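You operate a simulated robot arm through the tools that you are given. There is no shell and no other tool.

You are at the controls of a simulated two-armed robot. One attempt, no reset.

## Task
Run the grip test on the block with the grey top.
Fine: wipe the steel plate with the grey cloth pad, press reset, dab the block on the plate, save with the button that the screen names; put pad and block back; the other two blocks of its row stay. Set down upright: grey cloth pad with blue grip. What is to be rubbed or washed off counts as gone when no trace of it is left.

It is judged by the outcome, as a careful person would: the job done as asked, and still so three seconds after it is handed in. It fails if anything else is knocked over, pushed out of place, dropped, spilled or broken. Flat cloth is picked up by pressing the open fingertips on it (5 to 10 N) and closing them slowly along it; thin cloth reads only 2 to 8 mm in the jaws.

## Robot
Two 7-joint arms with two-finger parallel grippers on one trunk that stands fixed in place. Base frame: the origin is at the foot of the trunk, x ahead of it, y to its left, z up; the work surface is at about z = 0.86. Readings come in m, degrees, newtons and seconds.
The left shoulder is at [0.02, 0.17, 1.228], the right one opposite. With the tool pointing down near the work surface each hand reaches from about 0.12 to 0.66 m from the base axis, measured 20 degrees to its own side. Payload 3.8 kg a hand.
Tool frame (each hand has its own): the origin (TCP) lies between the finger pads and is the grasp point; the fingertips stand 0.03 m ahead of it; z points along the fingers, y is the line along which they close. Largest opening 0.11 m; finger width 0.02, thickness 0.01; the body of the gripper, 0.048 by 0.112 m, starts 0.055 m behind the TCP.
Orientation is told as [roll, pitch, yaw] about the base's x, y, z axes, in that order, counted from this pose: with the fingers straight down and closing along the base's y, the tool's x points along the base's -x, its y along +y and its z along -z.

## Interface
- The arms move only by the tool drive_tool. It takes "left_series", "right_series" or both (then of equal length, played together; a hand with none holds still); each is a list of rows, each a list of 7 numbers: the gripper command, from -1 (shut) to 1 (fully open), values between in proportion, then the shift along the tool's x, y, z in m, then the turn, a rotation vector about the tool's x, y, z in degrees. In form: [[grip, x, y, z, rx, ry, rz], ...]. A call has 1 to 20 rows; each row is the pose to reach, as a shift and turn from the pose commanded when the call began, along the tool's axes at that moment. Rows are played at 5 a second. More than 0.05 m and 8.6 degrees between two rows, or a gripper value outside its range, and nothing of the call is played. Where a pose cannot be reached the arm comes as near as it can. A force on the tool above 40 N (or 10 N above the force at the start of the call, whichever is more), or a blocked arm, ends the call early, and 0.2 s more pass. Each finger travels about 0.072 m/s and halts on what it meets, pressing with about 40 N; the grip force reading is that of the motor and also rises with nothing between the fingers. The clock runs only during rows and for 0.2 s after the last one: add rows that repeat a pose to give the fingers time. The reply holds the time, the measured pose of the TCP, the force on the tool along the base axes, the opening and the grip force, in the units named above and with some noise, with the torque about the TCP (base axes, N m) and any sound that the robot's microphone picked up.
- Cameras (640 x 400 px; columns grow to the right, rows downward): "scene" is now at [0.0967, 0.0455, 1.3809]; the picture's right is [0.53, -0.85, 0.00], its down [-0.47, -0.29, -0.83] and it looks along [0.70, 0.44, -0.55] (base axes); focal length 292 px, centre (320, 200). "left" rides on the left gripper at [0.072, -0.017, -0.103] in its tool frame; the picture's right is [0.23, 0.97, 0.00], its down [-0.76, 0.18, -0.62] and it looks along [-0.61, 0.14, 0.78] (tool axes); focal length 222 px, centre (320, 200). "right" rides on the right gripper at [0.072, 0.017, -0.103] in its tool frame; the picture's right is [-0.23, 0.97, 0.00], its down [-0.76, -0.18, -0.62] and it looks along [-0.61, -0.14, 0.78] (tool axes); focal length 222 px, centre (320, 200). There is no depth. A picture from a camera that has moved, and an enlarged one, comes with that camera's place and axes in the base frame and with its lens.
- camera(camera): a new picture of that camera. It takes no simulated time.
- lift_body(by): slides the trunk up (or, below 0, down) by that many m; the arms and the scene camera ride with it, the base frame stays. It gives what a move gives, with no picture.
- aim_head(pan, tilt): turns the head with the scene camera to pan (to the left, within 80 degrees either way) and tilt (down, from -29 to 69), counted from straight ahead of the robot. It gives what a move gives.
- enlarge(camera, box): a new picture of the part [left, top, right, bottom] of that camera's present view, enlarged. It takes no simulated time.
- finish_job(): hands the job in; it is judged then, once.

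Nothing tells you positions but the pictures and the camera data. Unless the task says otherwise, let go and move clear before handing in.

The tools are called after "Emit:" by a JSON object that holds its "name" and its "arguments". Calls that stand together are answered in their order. drive_tool: Moves the arms, as the interface text tells. Its arguments: {"type":"object","properties":{"left_series":{"type":"array","items":{"type":"array","items":{"type":"number"}}},"right_series":{"type":"array","items":{"type":"array","items":{"type":"number"}}}},"required":[]} The other tools are called the same way: lift_body (by) slides the trunk up or down; aim_head (pan, tilt) turns the head that bears the scene camera; camera (camera) takes a picture; enlarge (camera, box) takes an enlarged picture of a part of a camera's view; finish_job () hands the job in.

At the start:

```text
time: 0.0
left_tool_pos: [0.3873, 0.4429, 1.1625]
left_tool_rot: [0.1, -0.1, 0.0]
left_contact_force: [-0.6, -0.1, 0.2]
left_moment: [-0.03, -0.02, 0.01]
left_finger_gap: 0.11
left_grip_force: 0.1
right_tool_pos: [0.4191, 0.0438, 1.1126]
right_tool_rot: [0.0, 0.0, 0.0]
right_contact_force: [-0.2, -1.0, -0.1]
right_moment: [0.0, -0.01, -0.01]
right_finger_gap: 0.1102
right_grip_force: 0.0
trunk travel left (down, up): [-0.325, 0.245]
head pan, tilt: [32.1, 33.7]
```

scene: 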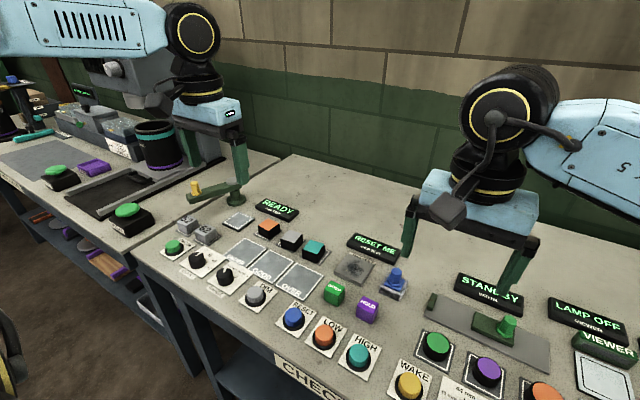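
right: 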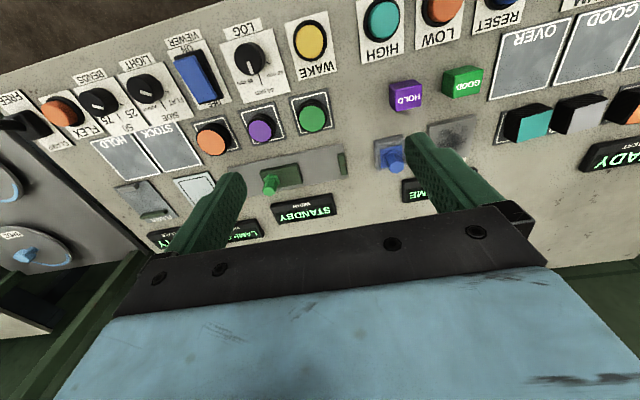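
left: 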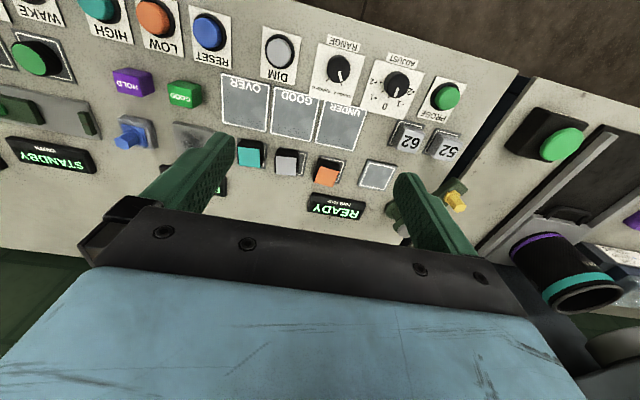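

I see a bench with a row of three blocks (orange, grey, teal top), a dirty steel plate by a blue-gripped pad, and a "RESET ME" screen. I'll look closer before moving anything.

Emit:
{"name": "enlarge", "arguments": {"camera": "scene", "box": [220, 180, 440, 320]}}

Emit:
{"name": "enlarge", "arguments": {"camera": "scene", "box": [140, 190, 340, 320]}}

Emit:
{"name": "enlarge", "arguments": {"camera": "left", "box": [100, 0, 480, 240]}}

Emit:
{"name": "enlarge", "arguments": {"camera": "right", "box": [280, 0, 640, 220]}}

```text
2.86 times, centred on (330, 250) of scene
camera zoom: at [0.0967, 0.0455, 1.3809], right [0.53, -0.85, 0.0], down [-0.47, -0.29, -0.83], along [0.7, 0.44, -0.55], focal length 834 px, centre (291, 57)
```

zoom: 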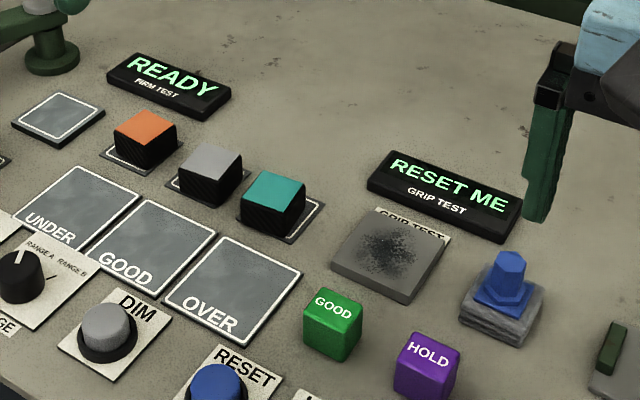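

```text
3.08 times, centred on (240, 255) of scene
camera zoom: at [0.0967, 0.0455, 1.3809], right [0.53, -0.85, 0.0], down [-0.47, -0.29, -0.83], along [0.7, 0.44, -0.55], focal length 898 px, centre (566, 31)
```

zoom: 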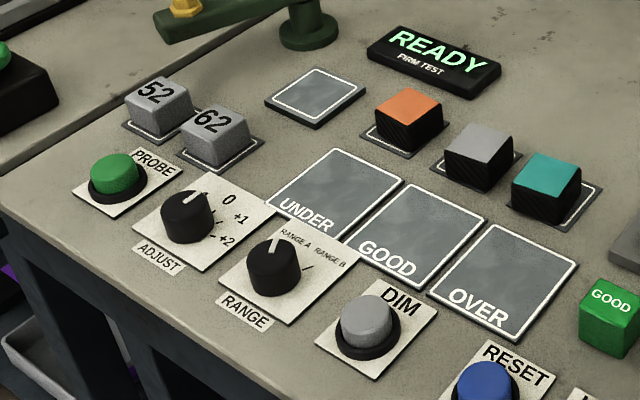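

```text
1.67 times, centred on (290, 120) of left
camera zoom: at [0.3131, 0.4257, 1.2648], right [-0.23, 0.97, 0.0], down [0.76, 0.18, 0.62], along [0.61, 0.14, -0.78], focal length 370 px, centre (370, 333)
```

zoom: 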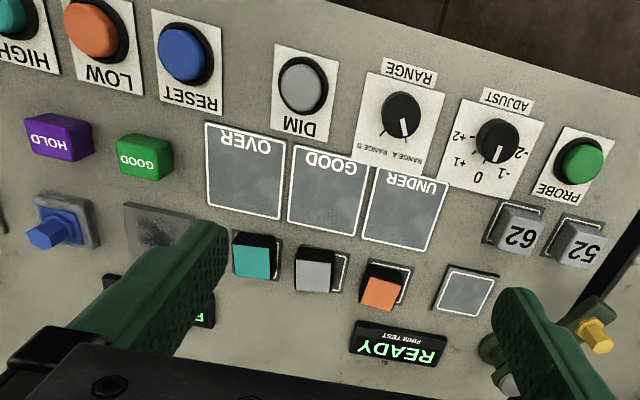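

```text
1.78 times, centred on (460, 110) of right
camera zoom: at [0.347, 0.0623, 1.2167], right [0.23, 0.97, 0.0], down [0.76, -0.18, 0.62], along [0.61, -0.14, -0.78], focal length 395 px, centre (71, 360)
```

zoom: 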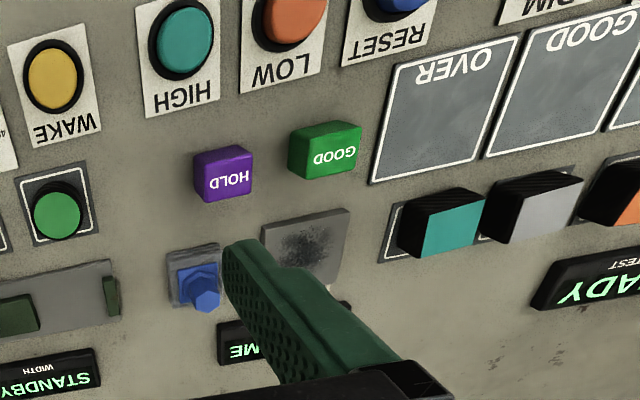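

The grip-test plate (near x 0.55, y 0.23) carries a dark smear, with the pad to its right at about (0.54, 0.13). The grey block is about (0.54, 0.41), and the RESET/LOW/HIGH buttons are near x 0.36. I'll take more close-ups to pin these down.

Emit:
{"name": "enlarge", "arguments": {"camera": "scene", "box": [320, 220, 430, 290]}}

Emit:
{"name": "enlarge", "arguments": {"camera": "scene", "box": [240, 200, 350, 270]}}

Emit:
{"name": "enlarge", "arguments": {"camera": "scene", "box": [260, 270, 420, 370]}}

Emit:
{"name": "enlarge", "arguments": {"camera": "scene", "box": [380, 240, 640, 400]}}

```text
5.71 times, centred on (375, 255) of scene
camera zoom: at [0.0967, 0.0455, 1.3809], right [0.53, -0.85, 0.0], down [-0.47, -0.29, -0.83], along [0.7, 0.44, -0.55], focal length 1667 px, centre (6, -114)
```

zoom: 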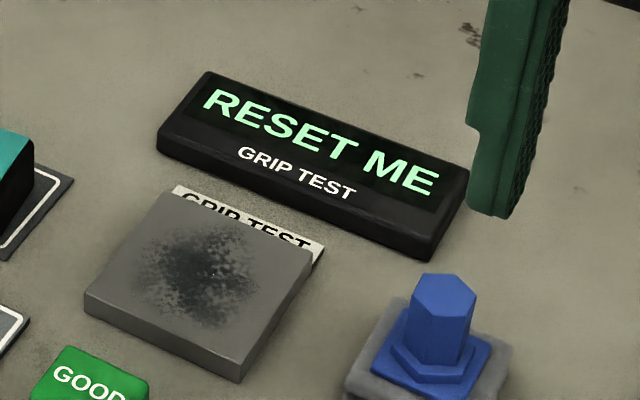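

```text
5.71 times, centred on (295, 235) of scene
camera zoom: at [0.0967, 0.0455, 1.3809], right [0.53, -0.85, 0.0], down [-0.47, -0.29, -0.83], along [0.7, 0.44, -0.55], focal length 1667 px, centre (463, 0)
```

zoom: 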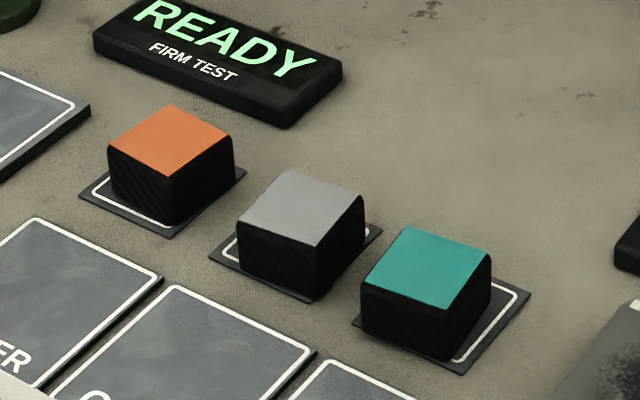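

```text
4.00 times, centred on (340, 320) of scene
camera zoom: at [0.0967, 0.0455, 1.3809], right [0.53, -0.85, 0.0], down [-0.47, -0.29, -0.83], along [0.7, 0.44, -0.55], focal length 1167 px, centre (240, -280)
```

zoom: 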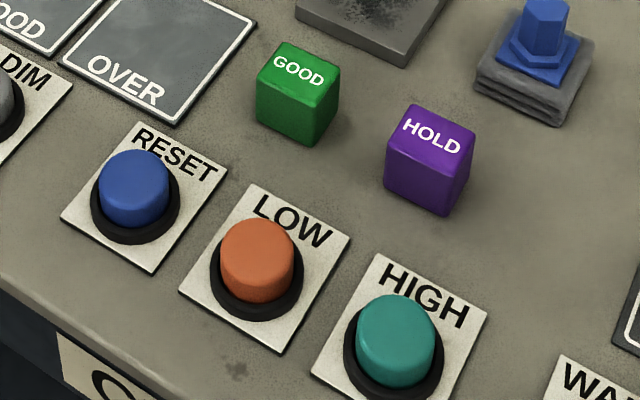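

```text
2.46 times, centred on (510, 320) of scene
camera zoom: at [0.0967, 0.0455, 1.3809], right [0.53, -0.85, 0.0], down [-0.47, -0.29, -0.83], along [0.7, 0.44, -0.55], focal length 718 px, centre (-148, -95)
```

zoom: 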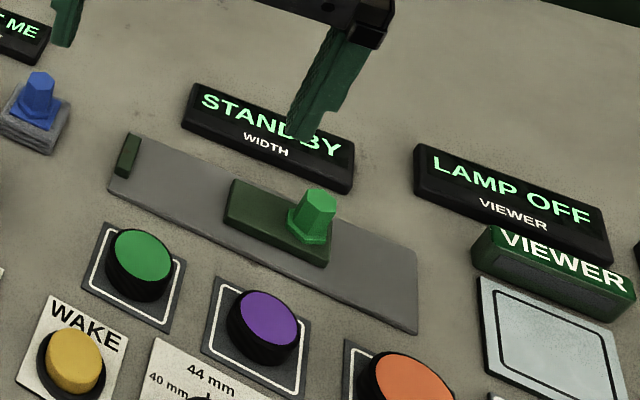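

The plate is about 7 cm square centred near (0.547, 0.233), the pad post is near (0.544, 0.134), and the grey block is near (0.533, 0.402). I want the right arm out of the way, so I'll first check what stands on its side.

Emit:
{"name": "aim_head", "arguments": {"pan": -20, "tilt": 30}}

Emit:
{"name": "camera", "arguments": {"camera": "scene"}}

```text
time: 1.2
left_tool_pos: [0.3877, 0.4436, 1.1606]
left_tool_rot: [0.0, 0.0, -0.1]
left_contact_force: [-0.2, 0.6, 0.2]
left_moment: [0.0, 0.01, -0.02]
left_finger_gap: 0.1097
left_grip_force: 0.1
right_tool_pos: [0.4197, 0.0443, 1.1132]
right_tool_rot: [0.1, 0.0, 0.0]
right_contact_force: [0.4, 0.5, 0.0]
right_moment: [0.02, -0.01, 0.02]
right_finger_gap: 0.1102
right_grip_force: 0.1
trunk travel left (down, up): [-0.325, 0.245]
head pan, tilt: [-20.0, 30.0]
```

```text
taken
camera scene: at [0.1065, -0.0326, 1.3867], right [-0.34, -0.94, 0.0], down [-0.47, 0.17, -0.87], along [0.81, -0.3, -0.5], focal length 292 px, centre (320, 200)
```

scene: 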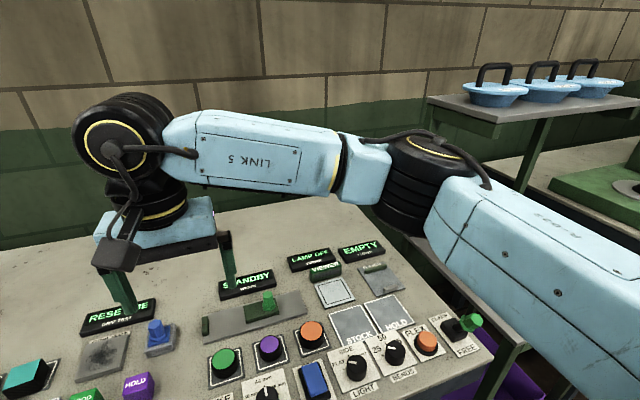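

The space over the bench to the right is clear at that height. I'll slide the right hand about 16 cm to the right and slightly up, then aim the head at the work area.

Emit:
{"name": "drive_tool", "arguments": {"right_series": [[1, 0, -0.03, -0.01, 0, 0, 0], [1, 0, -0.06, -0.02, 0, 0, 0], [1, 0, -0.09, -0.03, 0, 0, 0], [1, 0, -0.12, -0.04, 0, 0, 0], [1, 0, -0.15, -0.05, 0, 0, 0], [1, 0, -0.17, -0.05, 0, 0, 0]]}}

Emit:
{"name": "camera", "arguments": {"camera": "scene"}}

```text
time: 2.6
left_tool_pos: [0.3881, 0.4424, 1.1606]
left_tool_rot: [0.0, 0.0, 0.1]
left_contact_force: [-0.1, -0.2, 0.7]
left_moment: [0.0, -0.01, 0.02]
left_finger_gap: 0.1099
left_grip_force: 0.0
right_tool_pos: [0.4182, -0.1266, 1.1645]
right_tool_rot: [0.1, -0.1, 0.0]
right_contact_force: [-0.6, -0.6, 0.0]
right_moment: [0.02, -0.01, -0.01]
right_finger_gap: 0.1101
right_grip_force: 0.0
trunk travel left (down, up): [-0.325, 0.245]
head pan, tilt: [-20.0, 30.0]
```

```text
taken
camera scene: at [0.1065, -0.0329, 1.3867], right [-0.34, -0.94, 0.0], down [-0.47, 0.17, -0.87], along [0.81, -0.3, -0.5], focal length 292 px, centre (320, 200)
```

scene: 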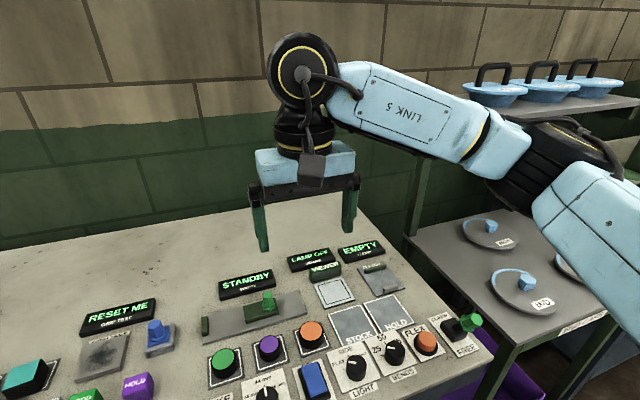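

The right hand is clear. Now I'll aim the head at the plate and pad, and move the left hand above the pad for a closer look.

Emit:
{"name": "aim_head", "arguments": {"pan": 22, "tilt": 42}}

Emit:
{"name": "camera", "arguments": {"camera": "scene"}}

```text
time: 3.7
left_tool_pos: [0.3871, 0.4423, 1.1605]
left_tool_rot: [0.0, 0.1, 0.0]
left_contact_force: [0.7, -0.6, -0.1]
left_moment: [0.01, -0.02, 0.0]
left_finger_gap: 0.11
left_grip_force: 0.0
right_tool_pos: [0.4188, -0.1266, 1.1626]
right_tool_rot: [0.0, 0.0, 0.0]
right_contact_force: [0.4, -0.5, 0.5]
right_moment: [0.0, 0.03, 0.03]
right_finger_gap: 0.11
right_grip_force: 0.0
trunk travel left (down, up): [-0.325, 0.245]
head pan, tilt: [22.0, 42.0]
```

```text
taken
camera scene: at [0.0991, 0.0296, 1.3684], right [0.37, -0.93, 0.0], down [-0.62, -0.25, -0.74], along [0.69, 0.28, -0.67], focal length 292 px, centre (320, 200)
```

scene: 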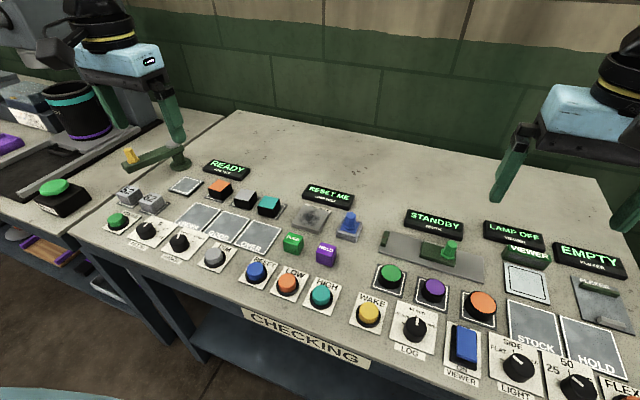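

Emit:
{"name": "enlarge", "arguments": {"camera": "scene", "box": [280, 180, 390, 250]}}

Emit:
{"name": "enlarge", "arguments": {"camera": "scene", "box": [200, 170, 300, 232]}}

Emit:
{"name": "enlarge", "arguments": {"camera": "scene", "box": [230, 230, 350, 310]}}

```text
5.71 times, centred on (335, 215) of scene
camera zoom: at [0.0991, 0.0296, 1.3684], right [0.37, -0.93, 0.0], down [-0.62, -0.25, -0.74], along [0.69, 0.28, -0.67], focal length 1667 px, centre (234, 114)
```

zoom: 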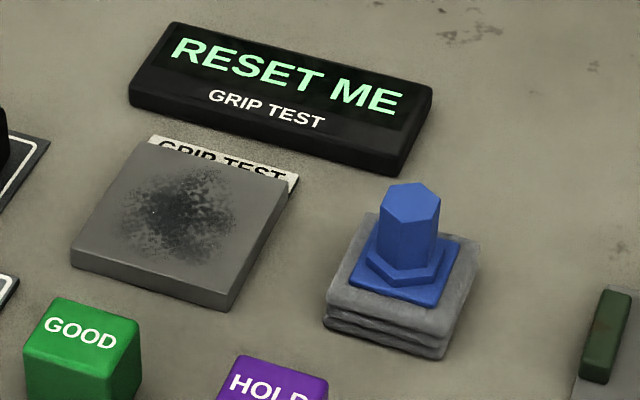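

```text
6.40 times, centred on (250, 201) of scene
camera zoom: at [0.0991, 0.0296, 1.3684], right [0.37, -0.93, 0.0], down [-0.62, -0.25, -0.74], along [0.69, 0.28, -0.67], focal length 1867 px, centre (768, 194)
```

zoom: 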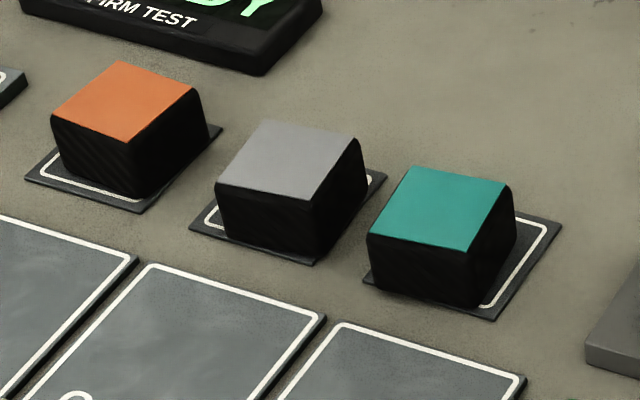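

```text
5.00 times, centred on (290, 270) of scene
camera zoom: at [0.0991, 0.0296, 1.3684], right [0.37, -0.93, 0.0], down [-0.62, -0.25, -0.74], along [0.69, 0.28, -0.67], focal length 1459 px, centre (470, -150)
```

zoom: 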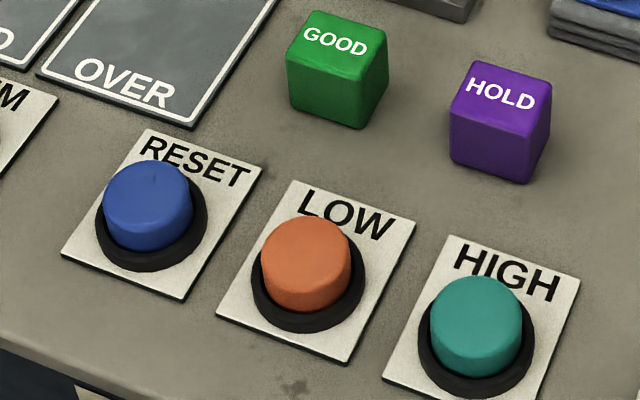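

Two views agree: the pad's post is at about (0.543, 0.136) with its top near z 0.918. I'll bring the left hand above it with partly opened fingers and look with the wrist camera.

Emit:
{"name": "drive_tool", "arguments": {"left_series": [[0.3, -0.0155, -0.0307, 0.005, 0, 0, 0], [0.1, -0.031, -0.0613, 0.01, 0, 0, 0], [0.1, -0.0465, -0.092, 0.015, 0, 0, 0], [0.1, -0.062, -0.1226, 0.025, 0, 0, 0], [0.1, -0.0775, -0.1533, 0.035, 0, 0, 0], [0.1, -0.093, -0.1839, 0.045, 0, 0, 0], [0.1, -0.1085, -0.2146, 0.06, 0, 0, 0], [0.1, -0.124, -0.2452, 0.075, 0, 0, 0], [0.1, -0.1395, -0.2759, 0.09, 0, 0, 0], [0.1, -0.155, -0.3065, 0.11, 0, 0, 0], [0.1, -0.155, -0.3065, 0.11, 0, 0, 0]]}}

Emit:
{"name": "camera", "arguments": {"camera": "left"}}

Emit:
{"name": "camera", "arguments": {"camera": "scene"}}

```text
time: 6.1
left_tool_pos: [0.4908, 0.1876, 1.0702]
left_tool_rot: [0.0, 0.0, 0.0]
left_contact_force: [0.5, -0.1, -0.4]
left_moment: [0.04, 0.01, 0.02]
left_finger_gap: 0.0604
left_grip_force: 0.0
left hand out of reach, approached as far as the arm can: row 8, 9, 10, 11
right_tool_pos: [0.4185, -0.1258, 1.1627]
right_tool_rot: [0.0, 0.1, 0.0]
right_contact_force: [-0.7, 0.6, 1.0]
right_moment: [-0.01, 0.0, -0.02]
right_finger_gap: 0.1101
right_grip_force: 0.1
trunk travel left (down, up): [-0.325, 0.245]
head pan, tilt: [22.0, 42.0]
```

```text
taken
camera left: at [0.4162, 0.1705, 1.174], right [-0.23, 0.97, 0.0], down [0.76, 0.18, 0.62], along [0.61, 0.14, -0.78], focal length 222 px, centre (320, 200)
```

left: 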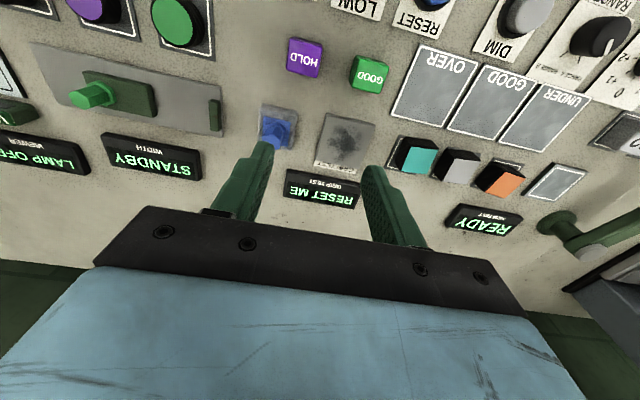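

```text
taken
camera scene: at [0.0989, 0.0297, 1.3684], right [0.37, -0.93, 0.0], down [-0.62, -0.25, -0.74], along [0.69, 0.28, -0.67], focal length 292 px, centre (320, 200)
```

scene: 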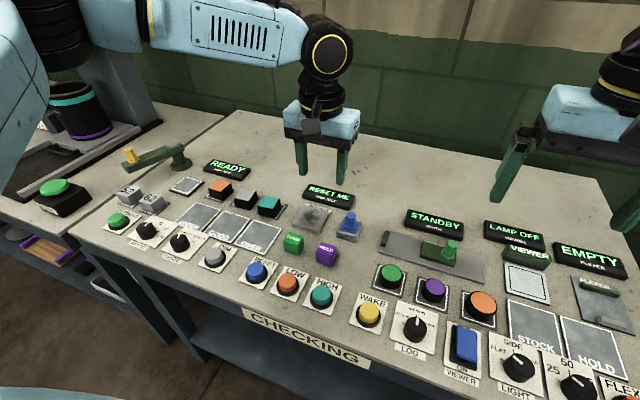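

The left arm ran out of reach at this height, so I'll try a lower height, where its reach should be longer. The fingertips will stay above everything.

Emit:
{"name": "drive_tool", "arguments": {"left_series": [[0.1, 0, 0, 0.02, 0, 0, 0], [0.1, 0, 0, 0.04, 0, 0, 0], [0.1, 0, 0, 0.06, 0, 0, 0], [0.1, 0, 0, 0.07, 0, 0, 0], [0.1, 0, 0, 0.07, 0, 0, 0]]}}

Emit:
{"name": "camera", "arguments": {"camera": "scene"}}

```text
time: 7.3
left_tool_pos: [0.4775, 0.2022, 1.0109]
left_tool_rot: [0.0, -0.1, 0.0]
left_contact_force: [-0.9, -0.3, -1.0]
left_moment: [0.02, 0.0, 0.0]
left_finger_gap: 0.0605
left_grip_force: 0.1
left hand out of reach, approached as far as the arm can: row 1, 2, 3, 4, 5
right_tool_pos: [0.4196, -0.1251, 1.1635]
right_tool_rot: [0.0, 0.1, 0.1]
right_contact_force: [-0.1, 0.1, 0.6]
right_moment: [-0.02, 0.02, 0.03]
right_finger_gap: 0.1102
right_grip_force: 0.1
trunk travel left (down, up): [-0.325, 0.245]
head pan, tilt: [22.0, 42.0]
```

```text
taken
camera scene: at [0.099, 0.0297, 1.3684], right [0.37, -0.93, 0.0], down [-0.62, -0.25, -0.74], along [0.69, 0.28, -0.67], focal length 292 px, centre (320, 200)
```

scene: 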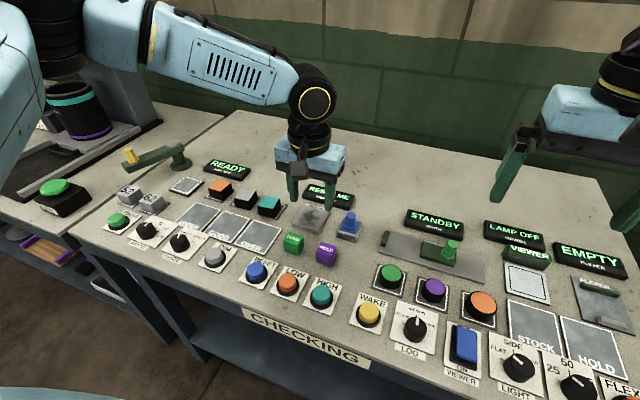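

The hand stops short along a forward-right line, which looks like an arm posture limit rather than pure distance. I'll back off and push straight forward over the plate to see how far this posture reaches.

Emit:
{"name": "drive_tool", "arguments": {"left_series": [[0.1, 0.0207, 0.0243, -0.005, 0, 0, 0], [0.1, 0.0415, 0.0485, -0.01, 0, 0, 0], [0.1, 0.0623, 0.0728, -0.015, 0, 0, 0], [0.1, 0.083, 0.097, -0.02, 0, 0, 0], [0.1, 0.083, 0.097, -0.02, 0, 0, 0], [0.1, 0.06, 0.097, -0.02, 0, 0, 0], [0.1, 0.04, 0.097, -0.02, 0, 0, 0], [0.1, 0.02, 0.097, -0.02, 0, 0, 0], [0.1, 0.0, 0.097, -0.02, 0, 0, 0], [0.1, 0.0, 0.097, -0.02, 0, 0, 0]]}}

```text
time: 9.5
left_tool_pos: [0.4757, 0.2983, 1.0317]
left_tool_rot: [-0.1, 0.0, 0.0]
left_contact_force: [-0.3, -0.7, -0.7]
left_moment: [-0.02, 0.04, 0.01]
left_finger_gap: 0.0601
left_grip_force: 0.1
right_tool_pos: [0.4186, -0.1267, 1.1626]
right_tool_rot: [0.1, 0.0, 0.0]
right_contact_force: [0.6, -0.9, 0.4]
right_moment: [-0.01, 0.01, 0.04]
right_finger_gap: 0.11
right_grip_force: 0.0
trunk travel left (down, up): [-0.325, 0.245]
head pan, tilt: [22.0, 42.0]
```

The commanded pose had snapped to the reached one. From here (0.476, 0.298, 1.03) I'll test moving straight forward.

Emit:
{"name": "drive_tool", "arguments": {"left_series": [[0.1, -0.02, 0, 0, 0, 0, 0], [0.1, -0.04, 0, 0, 0, 0, 0], [0.1, -0.06, 0, 0, 0, 0, 0], [0.1, -0.08, 0, 0, 0, 0, 0], [0.1, -0.08, 0, 0, 0, 0, 0]]}}

Emit:
{"name": "camera", "arguments": {"camera": "scene"}}

```text
time: 10.7
left_tool_pos: [0.5519, 0.3006, 1.033]
left_tool_rot: [-0.2, -0.2, 0.0]
left_contact_force: [0.7, 0.4, 0.0]
left_moment: [0.0, 0.01, 0.04]
left_finger_gap: 0.0603
left_grip_force: 0.1
left hand out of reach, approached as far as the arm can: row 4, 5
right_tool_pos: [0.4183, -0.1263, 1.1626]
right_tool_rot: [0.1, 0.0, 0.0]
right_contact_force: [-1.0, -0.5, 0.2]
right_moment: [0.02, 0.0, 0.02]
right_finger_gap: 0.1099
right_grip_force: 0.1
trunk travel left (down, up): [-0.325, 0.245]
head pan, tilt: [22.0, 42.0]
```

```text
taken
camera scene: at [0.0991, 0.0294, 1.3684], right [0.37, -0.93, 0.0], down [-0.62, -0.25, -0.74], along [0.69, 0.28, -0.67], focal length 292 px, centre (320, 200)
```

scene: 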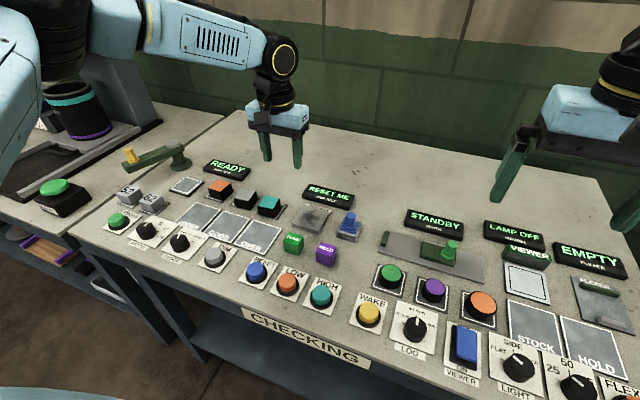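

At y = 0.30 the hand gets to x = 0.55, so the limit is on the inward side. I'll try letting the tool yaw clockwise as it swings inward, which may relieve the wrist.

Emit:
{"name": "drive_tool", "arguments": {"left_series": [[0.1, 0.02, -0.0125, 0, 0, 0, 7], [0.1, 0.041, -0.025, 0, 0, 0, 14], [0.1, 0.062, -0.0375, 0, 0, 0, 21], [0.1, 0.082, -0.05, 0, 0, 0, 28], [0.1, 0.082, -0.05, 0, 0, 0, 35], [0.1, 0.082, -0.05, 0, 0, 0, 40], [0.1, 0.0674, -0.0729, 0, 0, 0, 40], [0.1, 0.0528, -0.0958, 0, 0, 0, 40], [0.1, 0.0382, -0.1188, 0, 0, 0, 40], [0.1, 0.0236, -0.1417, 0, 0, 0, 40], [0.1, 0.009, -0.1646, 0, 0, 0, 40], [0.1, 0.009, -0.1646, 0, 0, 0, 40]]}}

Emit:
{"name": "camera", "arguments": {"camera": "scene"}}

```text
time: 13.3
left_tool_pos: [0.4906, 0.1942, 1.0515]
left_tool_rot: [0.0, -0.1, -40.0]
left_contact_force: [0.4, 0.1, -0.9]
left_moment: [-0.02, -0.01, -0.02]
left_finger_gap: 0.0604
left_grip_force: 0.1
left hand out of reach, approached as far as the arm can: row 8, 9, 10, 11, 12
right_tool_pos: [0.4187, -0.1266, 1.1628]
right_tool_rot: [-0.1, 0.0, 0.0]
right_contact_force: [-0.2, -0.1, 1.2]
right_moment: [-0.02, -0.01, 0.0]
right_finger_gap: 0.1099
right_grip_force: 0.1
trunk travel left (down, up): [-0.325, 0.245]
head pan, tilt: [22.0, 42.0]
```

```text
taken
camera scene: at [0.0991, 0.0298, 1.3684], right [0.37, -0.93, 0.0], down [-0.62, -0.25, -0.74], along [0.69, 0.28, -0.67], focal length 292 px, centre (320, 200)
```

scene: 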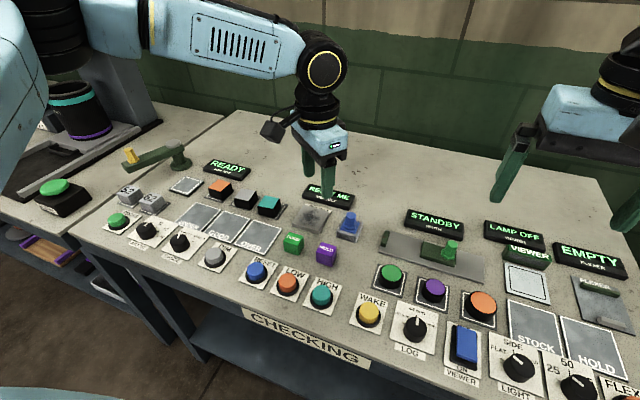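

Yaw makes no difference to the limit. I'll look at the left arm itself to understand its posture.

Emit:
{"name": "aim_head", "arguments": {"pan": 65, "tilt": 20}}

Emit:
{"name": "camera", "arguments": {"camera": "scene"}}

```text
time: 14.4
left_tool_pos: [0.4902, 0.194, 1.0508]
left_tool_rot: [-0.1, -0.1, -39.9]
left_contact_force: [0.4, -0.4, 0.8]
left_moment: [-0.02, 0.0, -0.02]
left_finger_gap: 0.0604
left_grip_force: 0.1
right_tool_pos: [0.4194, -0.1245, 1.163]
right_tool_rot: [0.0, -0.1, 0.0]
right_contact_force: [-0.2, -0.2, -0.5]
right_moment: [-0.01, 0.01, 0.04]
right_finger_gap: 0.1098
right_grip_force: 0.1
trunk travel left (down, up): [-0.325, 0.245]
head pan, tilt: [65.0, 20.0]
```

```text
taken
camera scene: at [0.0609, 0.0827, 1.4027], right [0.91, -0.42, 0.0], down [-0.14, -0.31, -0.94], along [0.4, 0.85, -0.34], focal length 292 px, centre (320, 200)
```

scene: 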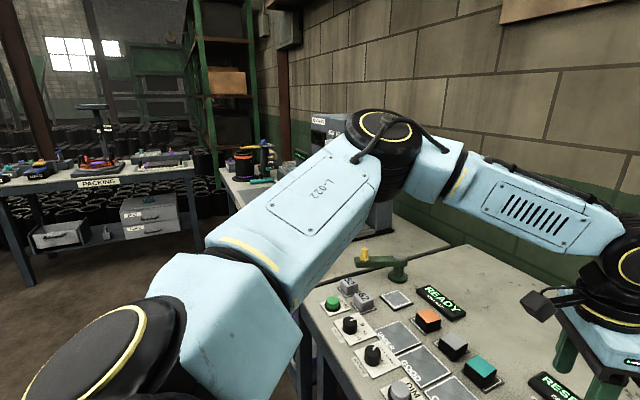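

The elbow sits high and far out to the left, while the right arm started with a lower elbow and could reach inward. I'll bring the hand back close and low, then extend forward again so the arm takes a different posture.

Emit:
{"name": "drive_tool", "arguments": {"left_series": [[0.1, 0.0264, -0.01, 0.0, 0, 0, -6.667], [0.1, 0.0529, -0.02, 0.01, 0, 0, -13.333], [0.1, 0.0793, -0.03, 0.025, 0, 0, -20], [0.1, 0.1057, -0.04, 0.04, 0, 0, -26.667], [0.1, 0.1322, -0.05, 0.055, 0, 0, -33.333], [0.1, 0.1586, -0.06, 0.07, 0, 0, -40], [0.1, 0.1586, -0.06, 0.07, 0, 0, -40]]}}

Emit:
{"name": "camera", "arguments": {"camera": "scene"}}

```text
time: 16.0
left_tool_pos: [0.3308, 0.2511, 0.9803]
left_tool_rot: [0.0, -0.1, 0.1]
left_contact_force: [0.6, -0.1, -0.2]
left_moment: [0.02, 0.0, 0.0]
left_finger_gap: 0.0604
left_grip_force: 0.0
right_tool_pos: [0.4198, -0.1257, 1.162]
right_tool_rot: [0.0, 0.0, 0.0]
right_contact_force: [-0.5, 0.6, 0.4]
right_moment: [0.0, 0.03, 0.0]
right_finger_gap: 0.11
right_grip_force: 0.0
trunk travel left (down, up): [-0.325, 0.245]
head pan, tilt: [65.0, 20.0]
```

```text
taken
camera scene: at [0.061, 0.0825, 1.4027], right [0.91, -0.42, 0.0], down [-0.14, -0.31, -0.94], along [0.4, 0.85, -0.34], focal length 292 px, centre (320, 200)
```

scene: 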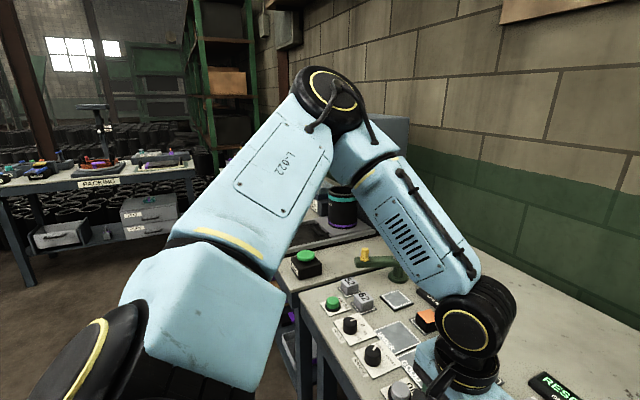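

The elbow goes higher when the hand is close. I'll try a different route at this safe height: slide right while close in, then extend straight forward to the pad.

Emit:
{"name": "drive_tool", "arguments": {"left_series": [[0.1, -0.004, -0.03, 0, 0, 0, 0], [0.1, -0.008, -0.06, 0, 0, 0, 0], [0.1, -0.012, -0.09, 0, 0, 0, 0], [0.1, -0.016, -0.12, 0, 0, 0, 0], [0.1, -0.02, -0.15, 0, 0, 0, 0], [0.1, -0.052, -0.144, 0, 0, 0, 0], [0.1, -0.084, -0.138, 0, 0, 0, 0], [0.1, -0.117, -0.132, 0, 0, 0, 0], [0.1, -0.149, -0.126, 0, 0, 0, 0], [0.1, -0.181, -0.12, 0, 0, 0, 0], [0.1, -0.213, -0.115, 0, 0, 0, 0], [0.1, -0.213, -0.115, 0, 0, 0, 0]]}}

Emit:
{"name": "camera", "arguments": {"camera": "scene"}}

```text
time: 18.6
left_tool_pos: [0.4774, 0.1967, 1.0176]
left_tool_rot: [0.0, 0.1, 0.0]
left_contact_force: [-0.2, 0.1, 0.7]
left_moment: [-0.03, 0.0, 0.04]
left_finger_gap: 0.0603
left_grip_force: 0.2
left hand out of reach, approached as far as the arm can: row 4, 5, 6, 7, 8, 9, 10, 11, 12
right_tool_pos: [0.4197, -0.1254, 1.1636]
right_tool_rot: [0.0, -0.1, 0.0]
right_contact_force: [0.5, -0.1, 0.0]
right_moment: [-0.05, 0.01, -0.01]
right_finger_gap: 0.1099
right_grip_force: 0.1
trunk travel left (down, up): [-0.325, 0.245]
head pan, tilt: [65.0, 20.0]
```

```text
taken
camera scene: at [0.0608, 0.0827, 1.4027], right [0.91, -0.42, 0.0], down [-0.14, -0.31, -0.94], along [0.4, 0.85, -0.34], focal length 292 px, centre (320, 200)
```

scene: 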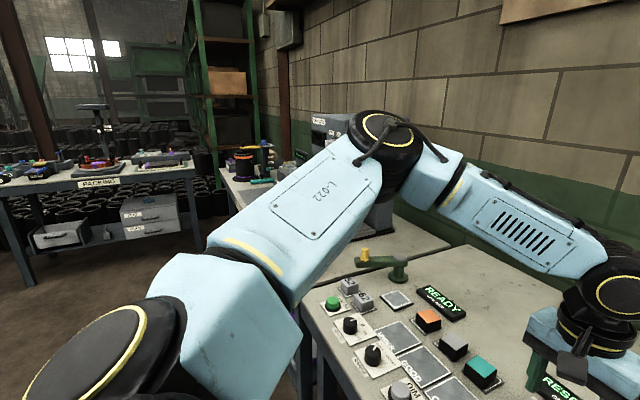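

The same limit appears from this side, so it's a shoulder limit in this posture. The limit loosened with height, so I'll test how far the hand reaches when raised. If that works, lowering the trunk gives the same relative height at the table.

Emit:
{"name": "drive_tool", "arguments": {"left_series": [[0.1, 0, 0, -0.04, 0, 0, 0], [0.1, 0, 0, -0.08, 0, 0, 0], [0.1, 0, 0, -0.12, 0, 0, 0], [0.1, 0, 0, -0.16, 0, 0, 0], [0.1, 0, 0, -0.2, 0, 0, 0], [0.1, 0, 0, -0.2324, 0, 0, 0], [0.1, -0.022, -0.02, -0.2324, 0, 0, 0], [0.1, -0.044, -0.04, -0.2324, 0, 0, 0], [0.1, -0.0656, -0.0607, -0.2324, 0, 0, 0], [0.1, -0.0656, -0.0607, -0.2324, 0, 0, 0]]}}

Emit:
{"name": "camera", "arguments": {"camera": "scene"}}

```text
time: 20.8
left_tool_pos: [0.4877, 0.1942, 1.2443]
left_tool_rot: [-0.1, 0.1, 0.0]
left_contact_force: [-0.5, 0.4, -0.6]
left_moment: [-0.01, 0.01, 0.02]
left_finger_gap: 0.0605
left_grip_force: 0.1
left hand out of reach, approached as far as the arm can: row 7, 8, 9, 10
right_tool_pos: [0.4188, -0.1252, 1.164]
right_tool_rot: [0.0, 0.1, -0.1]
right_contact_force: [0.0, -0.1, 0.2]
right_moment: [0.01, 0.02, 0.02]
right_finger_gap: 0.1097
right_grip_force: 0.0
trunk travel left (down, up): [-0.325, 0.245]
head pan, tilt: [65.0, 20.0]
```

```text
taken
camera scene: at [0.0606, 0.0826, 1.4028], right [0.91, -0.42, 0.0], down [-0.14, -0.31, -0.94], along [0.4, 0.85, -0.34], focal length 292 px, centre (320, 200)
```

scene: 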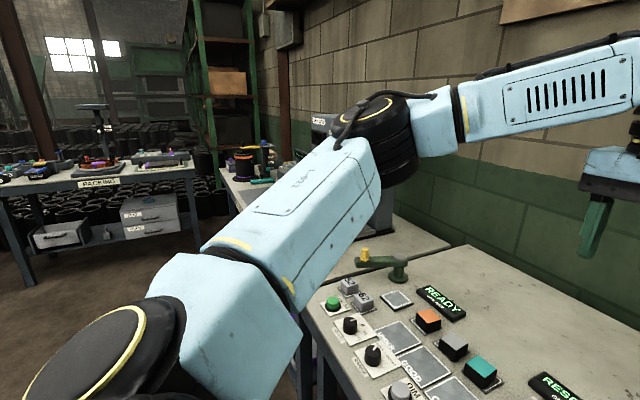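

The upper arm stays pinned at the same place in every trial, so it is the limiting part. The right arm started in a lower-elbow posture that reached further inward, so I'll move the left hand aside and test whether the right arm can reach the pad.

Emit:
{"name": "drive_tool", "arguments": {"left_series": [[0.1, 0.01, 0.03, 0, 0, 0, 0], [0.1, 0.02, 0.06, 0, 0, 0, 0], [0.1, 0.03, 0.09, 0, 0, 0, 0], [0.1, 0.04, 0.12, 0, 0, 0, 0], [0.1, 0.05, 0.15, 0, 0, 0, 0], [0.1, 0.06, 0.18, 0, 0, 0, 0], [0.1, 0.07, 0.2, 0, 0, 0, 0], [0.1, 0.07, 0.2, 0, 0, 0, 0], [0.1, 0.07, 0.2, 0, 0, 0, 0], [0.1, 0.07, 0.2, 0, 0, 0, 0]], "right_series": [[0.5, -0.014, 0.029, 0.0, 0, 0, 0], [0.1, -0.028, 0.058, 0.0, 0, 0, 0], [0.1, -0.042, 0.087, 0.01, 0, 0, 0], [0.1, -0.056, 0.116, 0.02, 0, 0, 0], [0.1, -0.07, 0.145, 0.035, 0, 0, 0], [0.1, -0.084, 0.174, 0.05, 0, 0, 0], [0.1, -0.098, 0.203, 0.065, 0, 0, 0], [0.1, -0.112, 0.232, 0.08, 0, 0, 0], [0.1, -0.125, 0.261, 0.084, 0, 0, 0], [0.1, -0.125, 0.261, 0.084, 0, 0, 0]]}}

Emit:
{"name": "aim_head", "arguments": {"pan": 0, "tilt": 35}}

Emit:
{"name": "camera", "arguments": {"camera": "scene"}}

```text
time: 23.0
left_tool_pos: [0.4175, 0.3933, 1.2421]
left_tool_rot: [0.0, 0.0, 0.0]
left_contact_force: [0.6, -0.1, -0.2]
left_moment: [0.0, 0.01, 0.02]
left_finger_gap: 0.0605
left_grip_force: 0.1
right_tool_pos: [0.5307, 0.1079, 1.0843]
right_tool_rot: [-0.1, 0.0, 0.2]
right_contact_force: [0.2, 0.2, -0.2]
right_moment: [-0.02, 0.0, 0.0]
right_finger_gap: 0.0603
right_grip_force: 0.0
right hand out of reach, approached as far as the arm can: row 9, 10
trunk travel left (down, up): [-0.325, 0.245]
head pan, tilt: [65.0, 20.0]
```

```text
time: 24.4
left_tool_pos: [0.4178, 0.3914, 1.2417]
left_tool_rot: [0.0, 0.1, 0.0]
left_contact_force: [-0.7, -0.6, -0.1]
left_moment: [0.03, 0.01, 0.0]
left_finger_gap: 0.0606
left_grip_force: 0.1
right_tool_pos: [0.5318, 0.1066, 1.0825]
right_tool_rot: [-0.1, 0.1, 0.0]
right_contact_force: [-0.4, -0.4, -0.1]
right_moment: [0.02, 0.01, -0.01]
right_finger_gap: 0.0604
right_grip_force: 0.0
trunk travel left (down, up): [-0.325, 0.245]
head pan, tilt: [0.0, 35.0]
```

```text
taken
camera scene: at [0.1096, -0.0016, 1.3789], right [0.0, -1.0, 0.0], down [-0.57, 0.0, -0.82], along [0.82, 0.0, -0.57], focal length 292 px, centre (320, 200)
```

scene: 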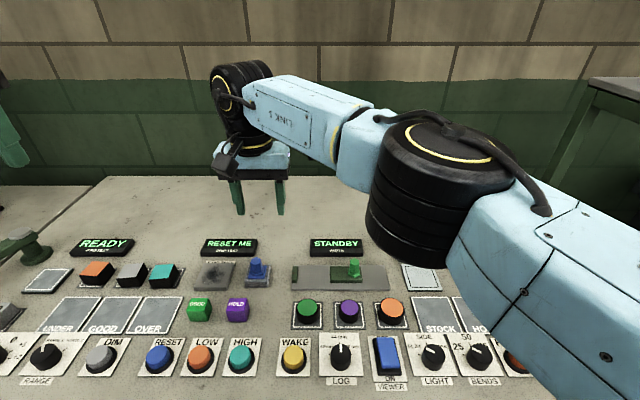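

The right arm does much better: it got to (0.531, 0.107), only about 3 cm short of the pad. I'll check whether it reaches the pad column when lower, keeping the fingertips above the pad's post.

Emit:
{"name": "drive_tool", "arguments": {"right_series": [[0.1, 0.0, 0.0, 0.03, 0, 0, 0], [0.1, 0.0, 0.0, 0.06, 0, 0, 0], [0.1, 0.0, 0.0, 0.09, 0, 0, 0], [0.1, 0.0, 0.0, 0.11, 0, 0, 0], [0.1, -0.0123, 0.029, 0.11, 0, 0, 0], [0.1, -0.0123, 0.029, 0.11, 0, 0, 0]]}}

Emit:
{"name": "camera", "arguments": {"camera": "scene"}}

```text
time: 25.8
left_tool_pos: [0.4165, 0.3923, 1.2448]
left_tool_rot: [0.0, -0.1, 0.0]
left_contact_force: [0.3, 0.7, 0.6]
left_moment: [-0.03, -0.01, 0.0]
left_finger_gap: 0.0604
left_grip_force: 0.1
right_tool_pos: [0.5274, 0.1092, 0.9719]
right_tool_rot: [0.0, -0.1, -0.1]
right_contact_force: [-0.3, -0.1, -0.2]
right_moment: [0.01, 0.0, -0.01]
right_finger_gap: 0.0604
right_grip_force: 0.0
right hand out of reach, approached as far as the arm can: row 5, 6
trunk travel left (down, up): [-0.325, 0.245]
head pan, tilt: [0.0, 35.0]
```

```text
taken
camera scene: at [0.1096, -0.0017, 1.3789], right [0.0, -1.0, 0.0], down [-0.57, 0.0, -0.82], along [0.82, 0.0, -0.57], focal length 292 px, centre (320, 200)
```

scene: 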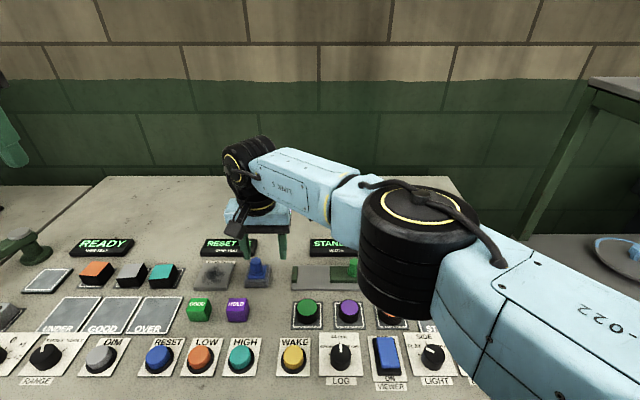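

The right arm still falls short and its elbow comes low over the bench, so I need the left arm in a posture that mirrors this one. I'll compare the two arms' shoulders.

Emit:
{"name": "aim_head", "arguments": {"pan": -65, "tilt": 20}}

Emit:
{"name": "camera", "arguments": {"camera": "scene"}}

Emit:
{"name": "aim_head", "arguments": {"pan": 65, "tilt": 20}}

Emit:
{"name": "camera", "arguments": {"camera": "scene"}}

```text
time: 27.1
left_tool_pos: [0.4186, 0.3922, 1.2429]
left_tool_rot: [0.0, 0.0, 0.1]
left_contact_force: [0.3, 0.2, 0.8]
left_moment: [-0.01, 0.01, 0.03]
left_finger_gap: 0.0607
left_grip_force: 0.0
right_tool_pos: [0.5293, 0.1099, 0.9724]
right_tool_rot: [0.0, 0.1, 0.0]
right_contact_force: [-0.3, -1.1, -0.2]
right_moment: [0.03, -0.02, 0.05]
right_finger_gap: 0.0606
right_grip_force: 0.0
trunk travel left (down, up): [-0.325, 0.245]
head pan, tilt: [-65.0, 20.0]
```

```text
taken
camera scene: at [0.0609, -0.0861, 1.4027], right [-0.91, -0.42, 0.0], down [-0.14, 0.31, -0.94], along [0.4, -0.85, -0.34], focal length 292 px, centre (320, 200)
```

scene: 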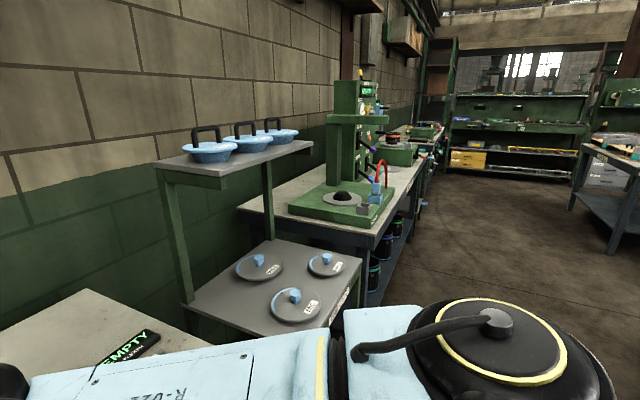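

```text
time: 29.2
left_tool_pos: [0.4166, 0.3926, 1.2419]
left_tool_rot: [0.0, 0.0, 0.0]
left_contact_force: [0.7, 0.0, 1.0]
left_moment: [0.01, -0.01, -0.01]
left_finger_gap: 0.0607
left_grip_force: 0.0
right_tool_pos: [0.5277, 0.1099, 0.9724]
right_tool_rot: [-0.1, 0.0, 0.0]
right_contact_force: [0.7, -0.9, 0.1]
right_moment: [-0.02, -0.02, -0.01]
right_finger_gap: 0.0605
right_grip_force: 0.1
trunk travel left (down, up): [-0.325, 0.245]
head pan, tilt: [65.0, 20.0]
```

```text
taken
camera scene: at [0.0609, 0.0827, 1.4027], right [0.91, -0.42, 0.0], down [-0.14, -0.31, -0.94], along [0.4, 0.85, -0.34], focal length 292 px, centre (320, 200)
```

scene: 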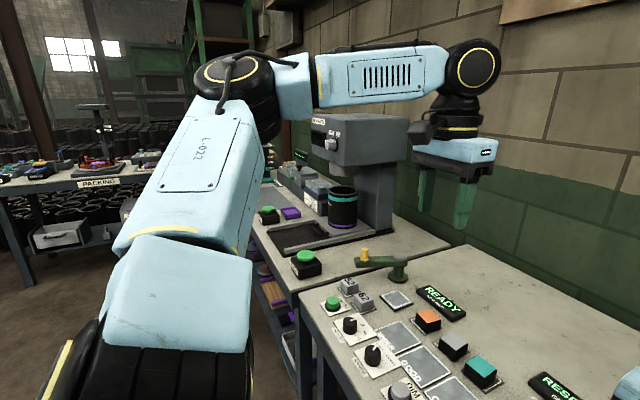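

The two shoulders are rotated differently: the left upper arm is raised, the right one points level or slightly down. I'll retract the right hand and raise the trunk, so the left arm has to reach downward with a lower elbow, then test again.

Emit:
{"name": "drive_tool", "arguments": {"right_series": [[0.1, 0.0138, -0.0294, -0.0238, 0, 0, 0], [0.1, 0.0275, -0.0588, -0.0475, 0, 0, 0], [0.1, 0.0413, -0.0881, -0.0713, 0, 0, 0], [0.1, 0.055, -0.1175, -0.095, 0, 0, 0], [0.1, 0.0688, -0.1469, -0.1188, 0, 0, 0], [0.1, 0.0825, -0.1763, -0.1425, 0, 0, 0], [0.1, 0.0963, -0.2056, -0.1663, 0, 0, 0], [0.1, 0.11, -0.235, -0.19, 0, 0, 0]]}}

Emit:
{"name": "lift_body", "arguments": {"by": 0.2}}

Emit:
{"name": "drive_tool", "arguments": {"left_series": [[0.1, 0, 0, 0.05, 0, 0, 0], [0.1, 0, 0, 0.1, 0, 0, 0], [0.1, 0, 0, 0.15, 0, 0, 0], [0.1, 0, 0, 0.2, 0, 0, 0], [0.1, 0, 0, 0.25, 0, 0, 0], [0.1, 0, 0, 0.3, 0, 0, 0], [0.1, 0, 0, 0.35, 0, 0, 0], [0.1, 0, 0, 0.4, 0, 0, 0], [0.1, 0, 0, 0.45, 0, 0, 0], [0.1, 0, 0, 0.45, 0, 0, 0]]}}

Emit:
{"name": "camera", "arguments": {"camera": "scene"}}

```text
time: 31.0
left_tool_pos: [0.4163, 0.3914, 1.2425]
left_tool_rot: [0.0, 0.0, -0.1]
left_contact_force: [0.5, 0.0, -0.6]
left_moment: [0.0, 0.01, 0.01]
left_finger_gap: 0.0603
left_grip_force: 0.1
right_tool_pos: [0.4157, -0.1274, 1.1623]
right_tool_rot: [-0.1, 0.0, 0.1]
right_contact_force: [0.6, 0.1, -0.2]
right_moment: [0.01, -0.03, 0.0]
right_finger_gap: 0.0607
right_grip_force: 0.1
trunk travel left (down, up): [-0.325, 0.245]
head pan, tilt: [65.0, 20.0]
```

```text
time: 33.2
left_tool_pos: [0.4167, 0.3918, 1.4421]
left_tool_rot: [-0.1, 0.0, -0.1]
left_contact_force: [-0.6, 0.9, 0.2]
left_moment: [-0.02, -0.02, 0.0]
left_finger_gap: 0.0606
left_grip_force: 0.2
right_tool_pos: [0.4165, -0.1264, 1.3618]
right_tool_rot: [0.0, -0.1, 0.0]
right_contact_force: [0.0, -0.6, 0.5]
right_moment: [-0.01, 0.01, 0.0]
right_finger_gap: 0.0606
right_grip_force: 0.0
trunk travel left (down, up): [-0.525, 0.045]
head pan, tilt: [65.0, 20.0]
```

```text
time: 35.4
left_tool_pos: [0.3939, 0.4099, 1.0424]
left_tool_rot: [0.1, 0.0, 0.0]
left_contact_force: [-0.3, 0.1, 0.9]
left_moment: [-0.01, 0.0, -0.01]
left_finger_gap: 0.0606
left_grip_force: 0.1
left hand out of reach, approached as far as the arm can: row 8, 9, 10
right_tool_pos: [0.4176, -0.1273, 1.361]
right_tool_rot: [0.0, -0.1, 0.0]
right_contact_force: [-0.4, -0.5, -0.2]
right_moment: [0.03, 0.0, -0.03]
right_finger_gap: 0.0603
right_grip_force: 0.0
trunk travel left (down, up): [-0.525, 0.045]
head pan, tilt: [65.0, 20.0]
```

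```text
taken
camera scene: at [0.0617, 0.082, 1.6027], right [0.91, -0.42, 0.0], down [-0.15, -0.31, -0.94], along [0.4, 0.85, -0.34], focal length 292 px, centre (320, 200)
```

scene: 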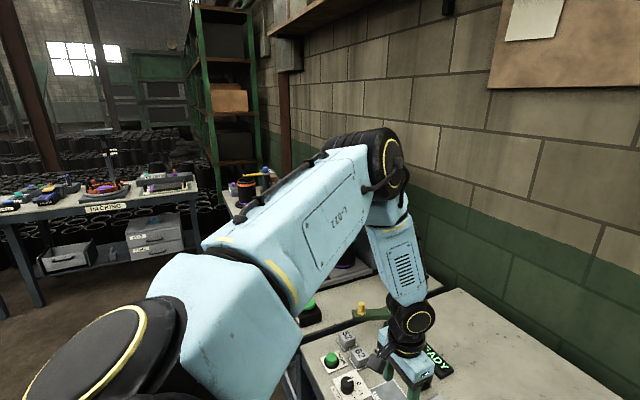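

The left shoulder turns out to be in a different branch from the right, which pins its upper arm at one place. It can still work if I lower the trunk and tilt the gripper towards the far right for the pad. I'll raise both hands, then lower the trunk below its starting height.

Emit:
{"name": "drive_tool", "arguments": {"left_series": [[0.1, 0, 0, -0.05, 0, 0, 0], [0.1, 0, 0, -0.1, 0, 0, 0], [0.1, 0, 0, -0.15, 0, 0, 0], [0.1, 0, 0, -0.2, 0, 0, 0], [0.1, 0, 0, -0.25, 0, 0, 0], [0.1, 0, 0, -0.3, 0, 0, 0], [0.1, 0, 0, -0.35, 0, 0, 0], [0.1, 0, 0, -0.4, 0, 0, 0], [0.1, 0, 0, -0.43, 0, 0, 0]], "right_series": [[0.1, 0, 0, -0.03, 0, 0, 0], [0.1, 0, 0, -0.06, 0, 0, 0], [0.1, 0, 0, -0.09, 0, 0, 0], [0.1, 0, 0, -0.12, 0, 0, 0], [0.1, 0, 0, -0.15, 0, 0, 0], [0.1, 0, 0, -0.18, 0, 0, 0], [0.1, 0, 0, -0.21, 0, 0, 0], [0.1, 0, 0, -0.24, 0, 0, 0], [0.1, 0, 0, -0.26, 0, 0, 0]]}}

Emit:
{"name": "aim_head", "arguments": {"pan": -40, "tilt": 25}}

Emit:
{"name": "camera", "arguments": {"camera": "scene"}}

```text
time: 37.4
left_tool_pos: [0.3915, 0.4103, 1.4732]
left_tool_rot: [-0.1, 0.1, 0.0]
left_contact_force: [0.4, -0.5, -0.2]
left_moment: [0.02, -0.03, 0.02]
left_finger_gap: 0.0603
left_grip_force: 0.1
right_tool_pos: [0.4174, -0.1265, 1.6221]
right_tool_rot: [0.0, 0.0, 0.0]
right_contact_force: [0.9, 0.3, -0.3]
right_moment: [-0.01, 0.02, -0.01]
right_finger_gap: 0.0604
right_grip_force: 0.0
trunk travel left (down, up): [-0.525, 0.045]
head pan, tilt: [65.0, 20.0]
```

```text
time: 39.2
left_tool_pos: [0.3923, 0.4099, 1.4721]
left_tool_rot: [0.0, -0.1, 0.1]
left_contact_force: [0.0, 0.7, 0.2]
left_moment: [-0.02, -0.02, -0.01]
left_finger_gap: 0.0603
left_grip_force: 0.0
right_tool_pos: [0.4164, -0.1254, 1.6217]
right_tool_rot: [-0.1, 0.0, 0.0]
right_contact_force: [0.1, 0.1, 0.0]
right_moment: [0.0, 0.02, -0.01]
right_finger_gap: 0.0604
right_grip_force: 0.0
trunk travel left (down, up): [-0.525, 0.045]
head pan, tilt: [-40.0, 25.0]
```

```text
taken
camera scene: at [0.0921, -0.0609, 1.5946], right [-0.64, -0.77, 0.0], down [-0.32, 0.27, -0.91], along [0.69, -0.58, -0.42], focal length 292 px, centre (320, 200)
```

scene: 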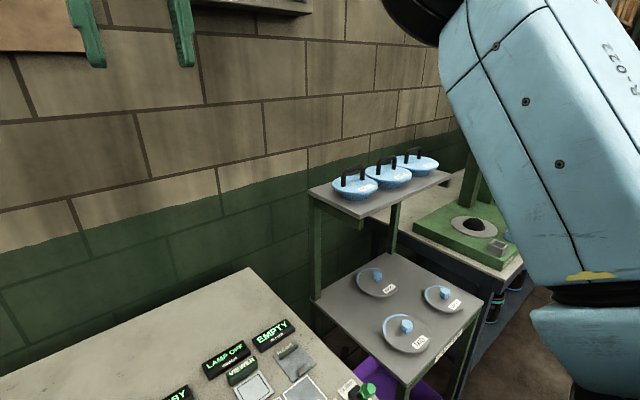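

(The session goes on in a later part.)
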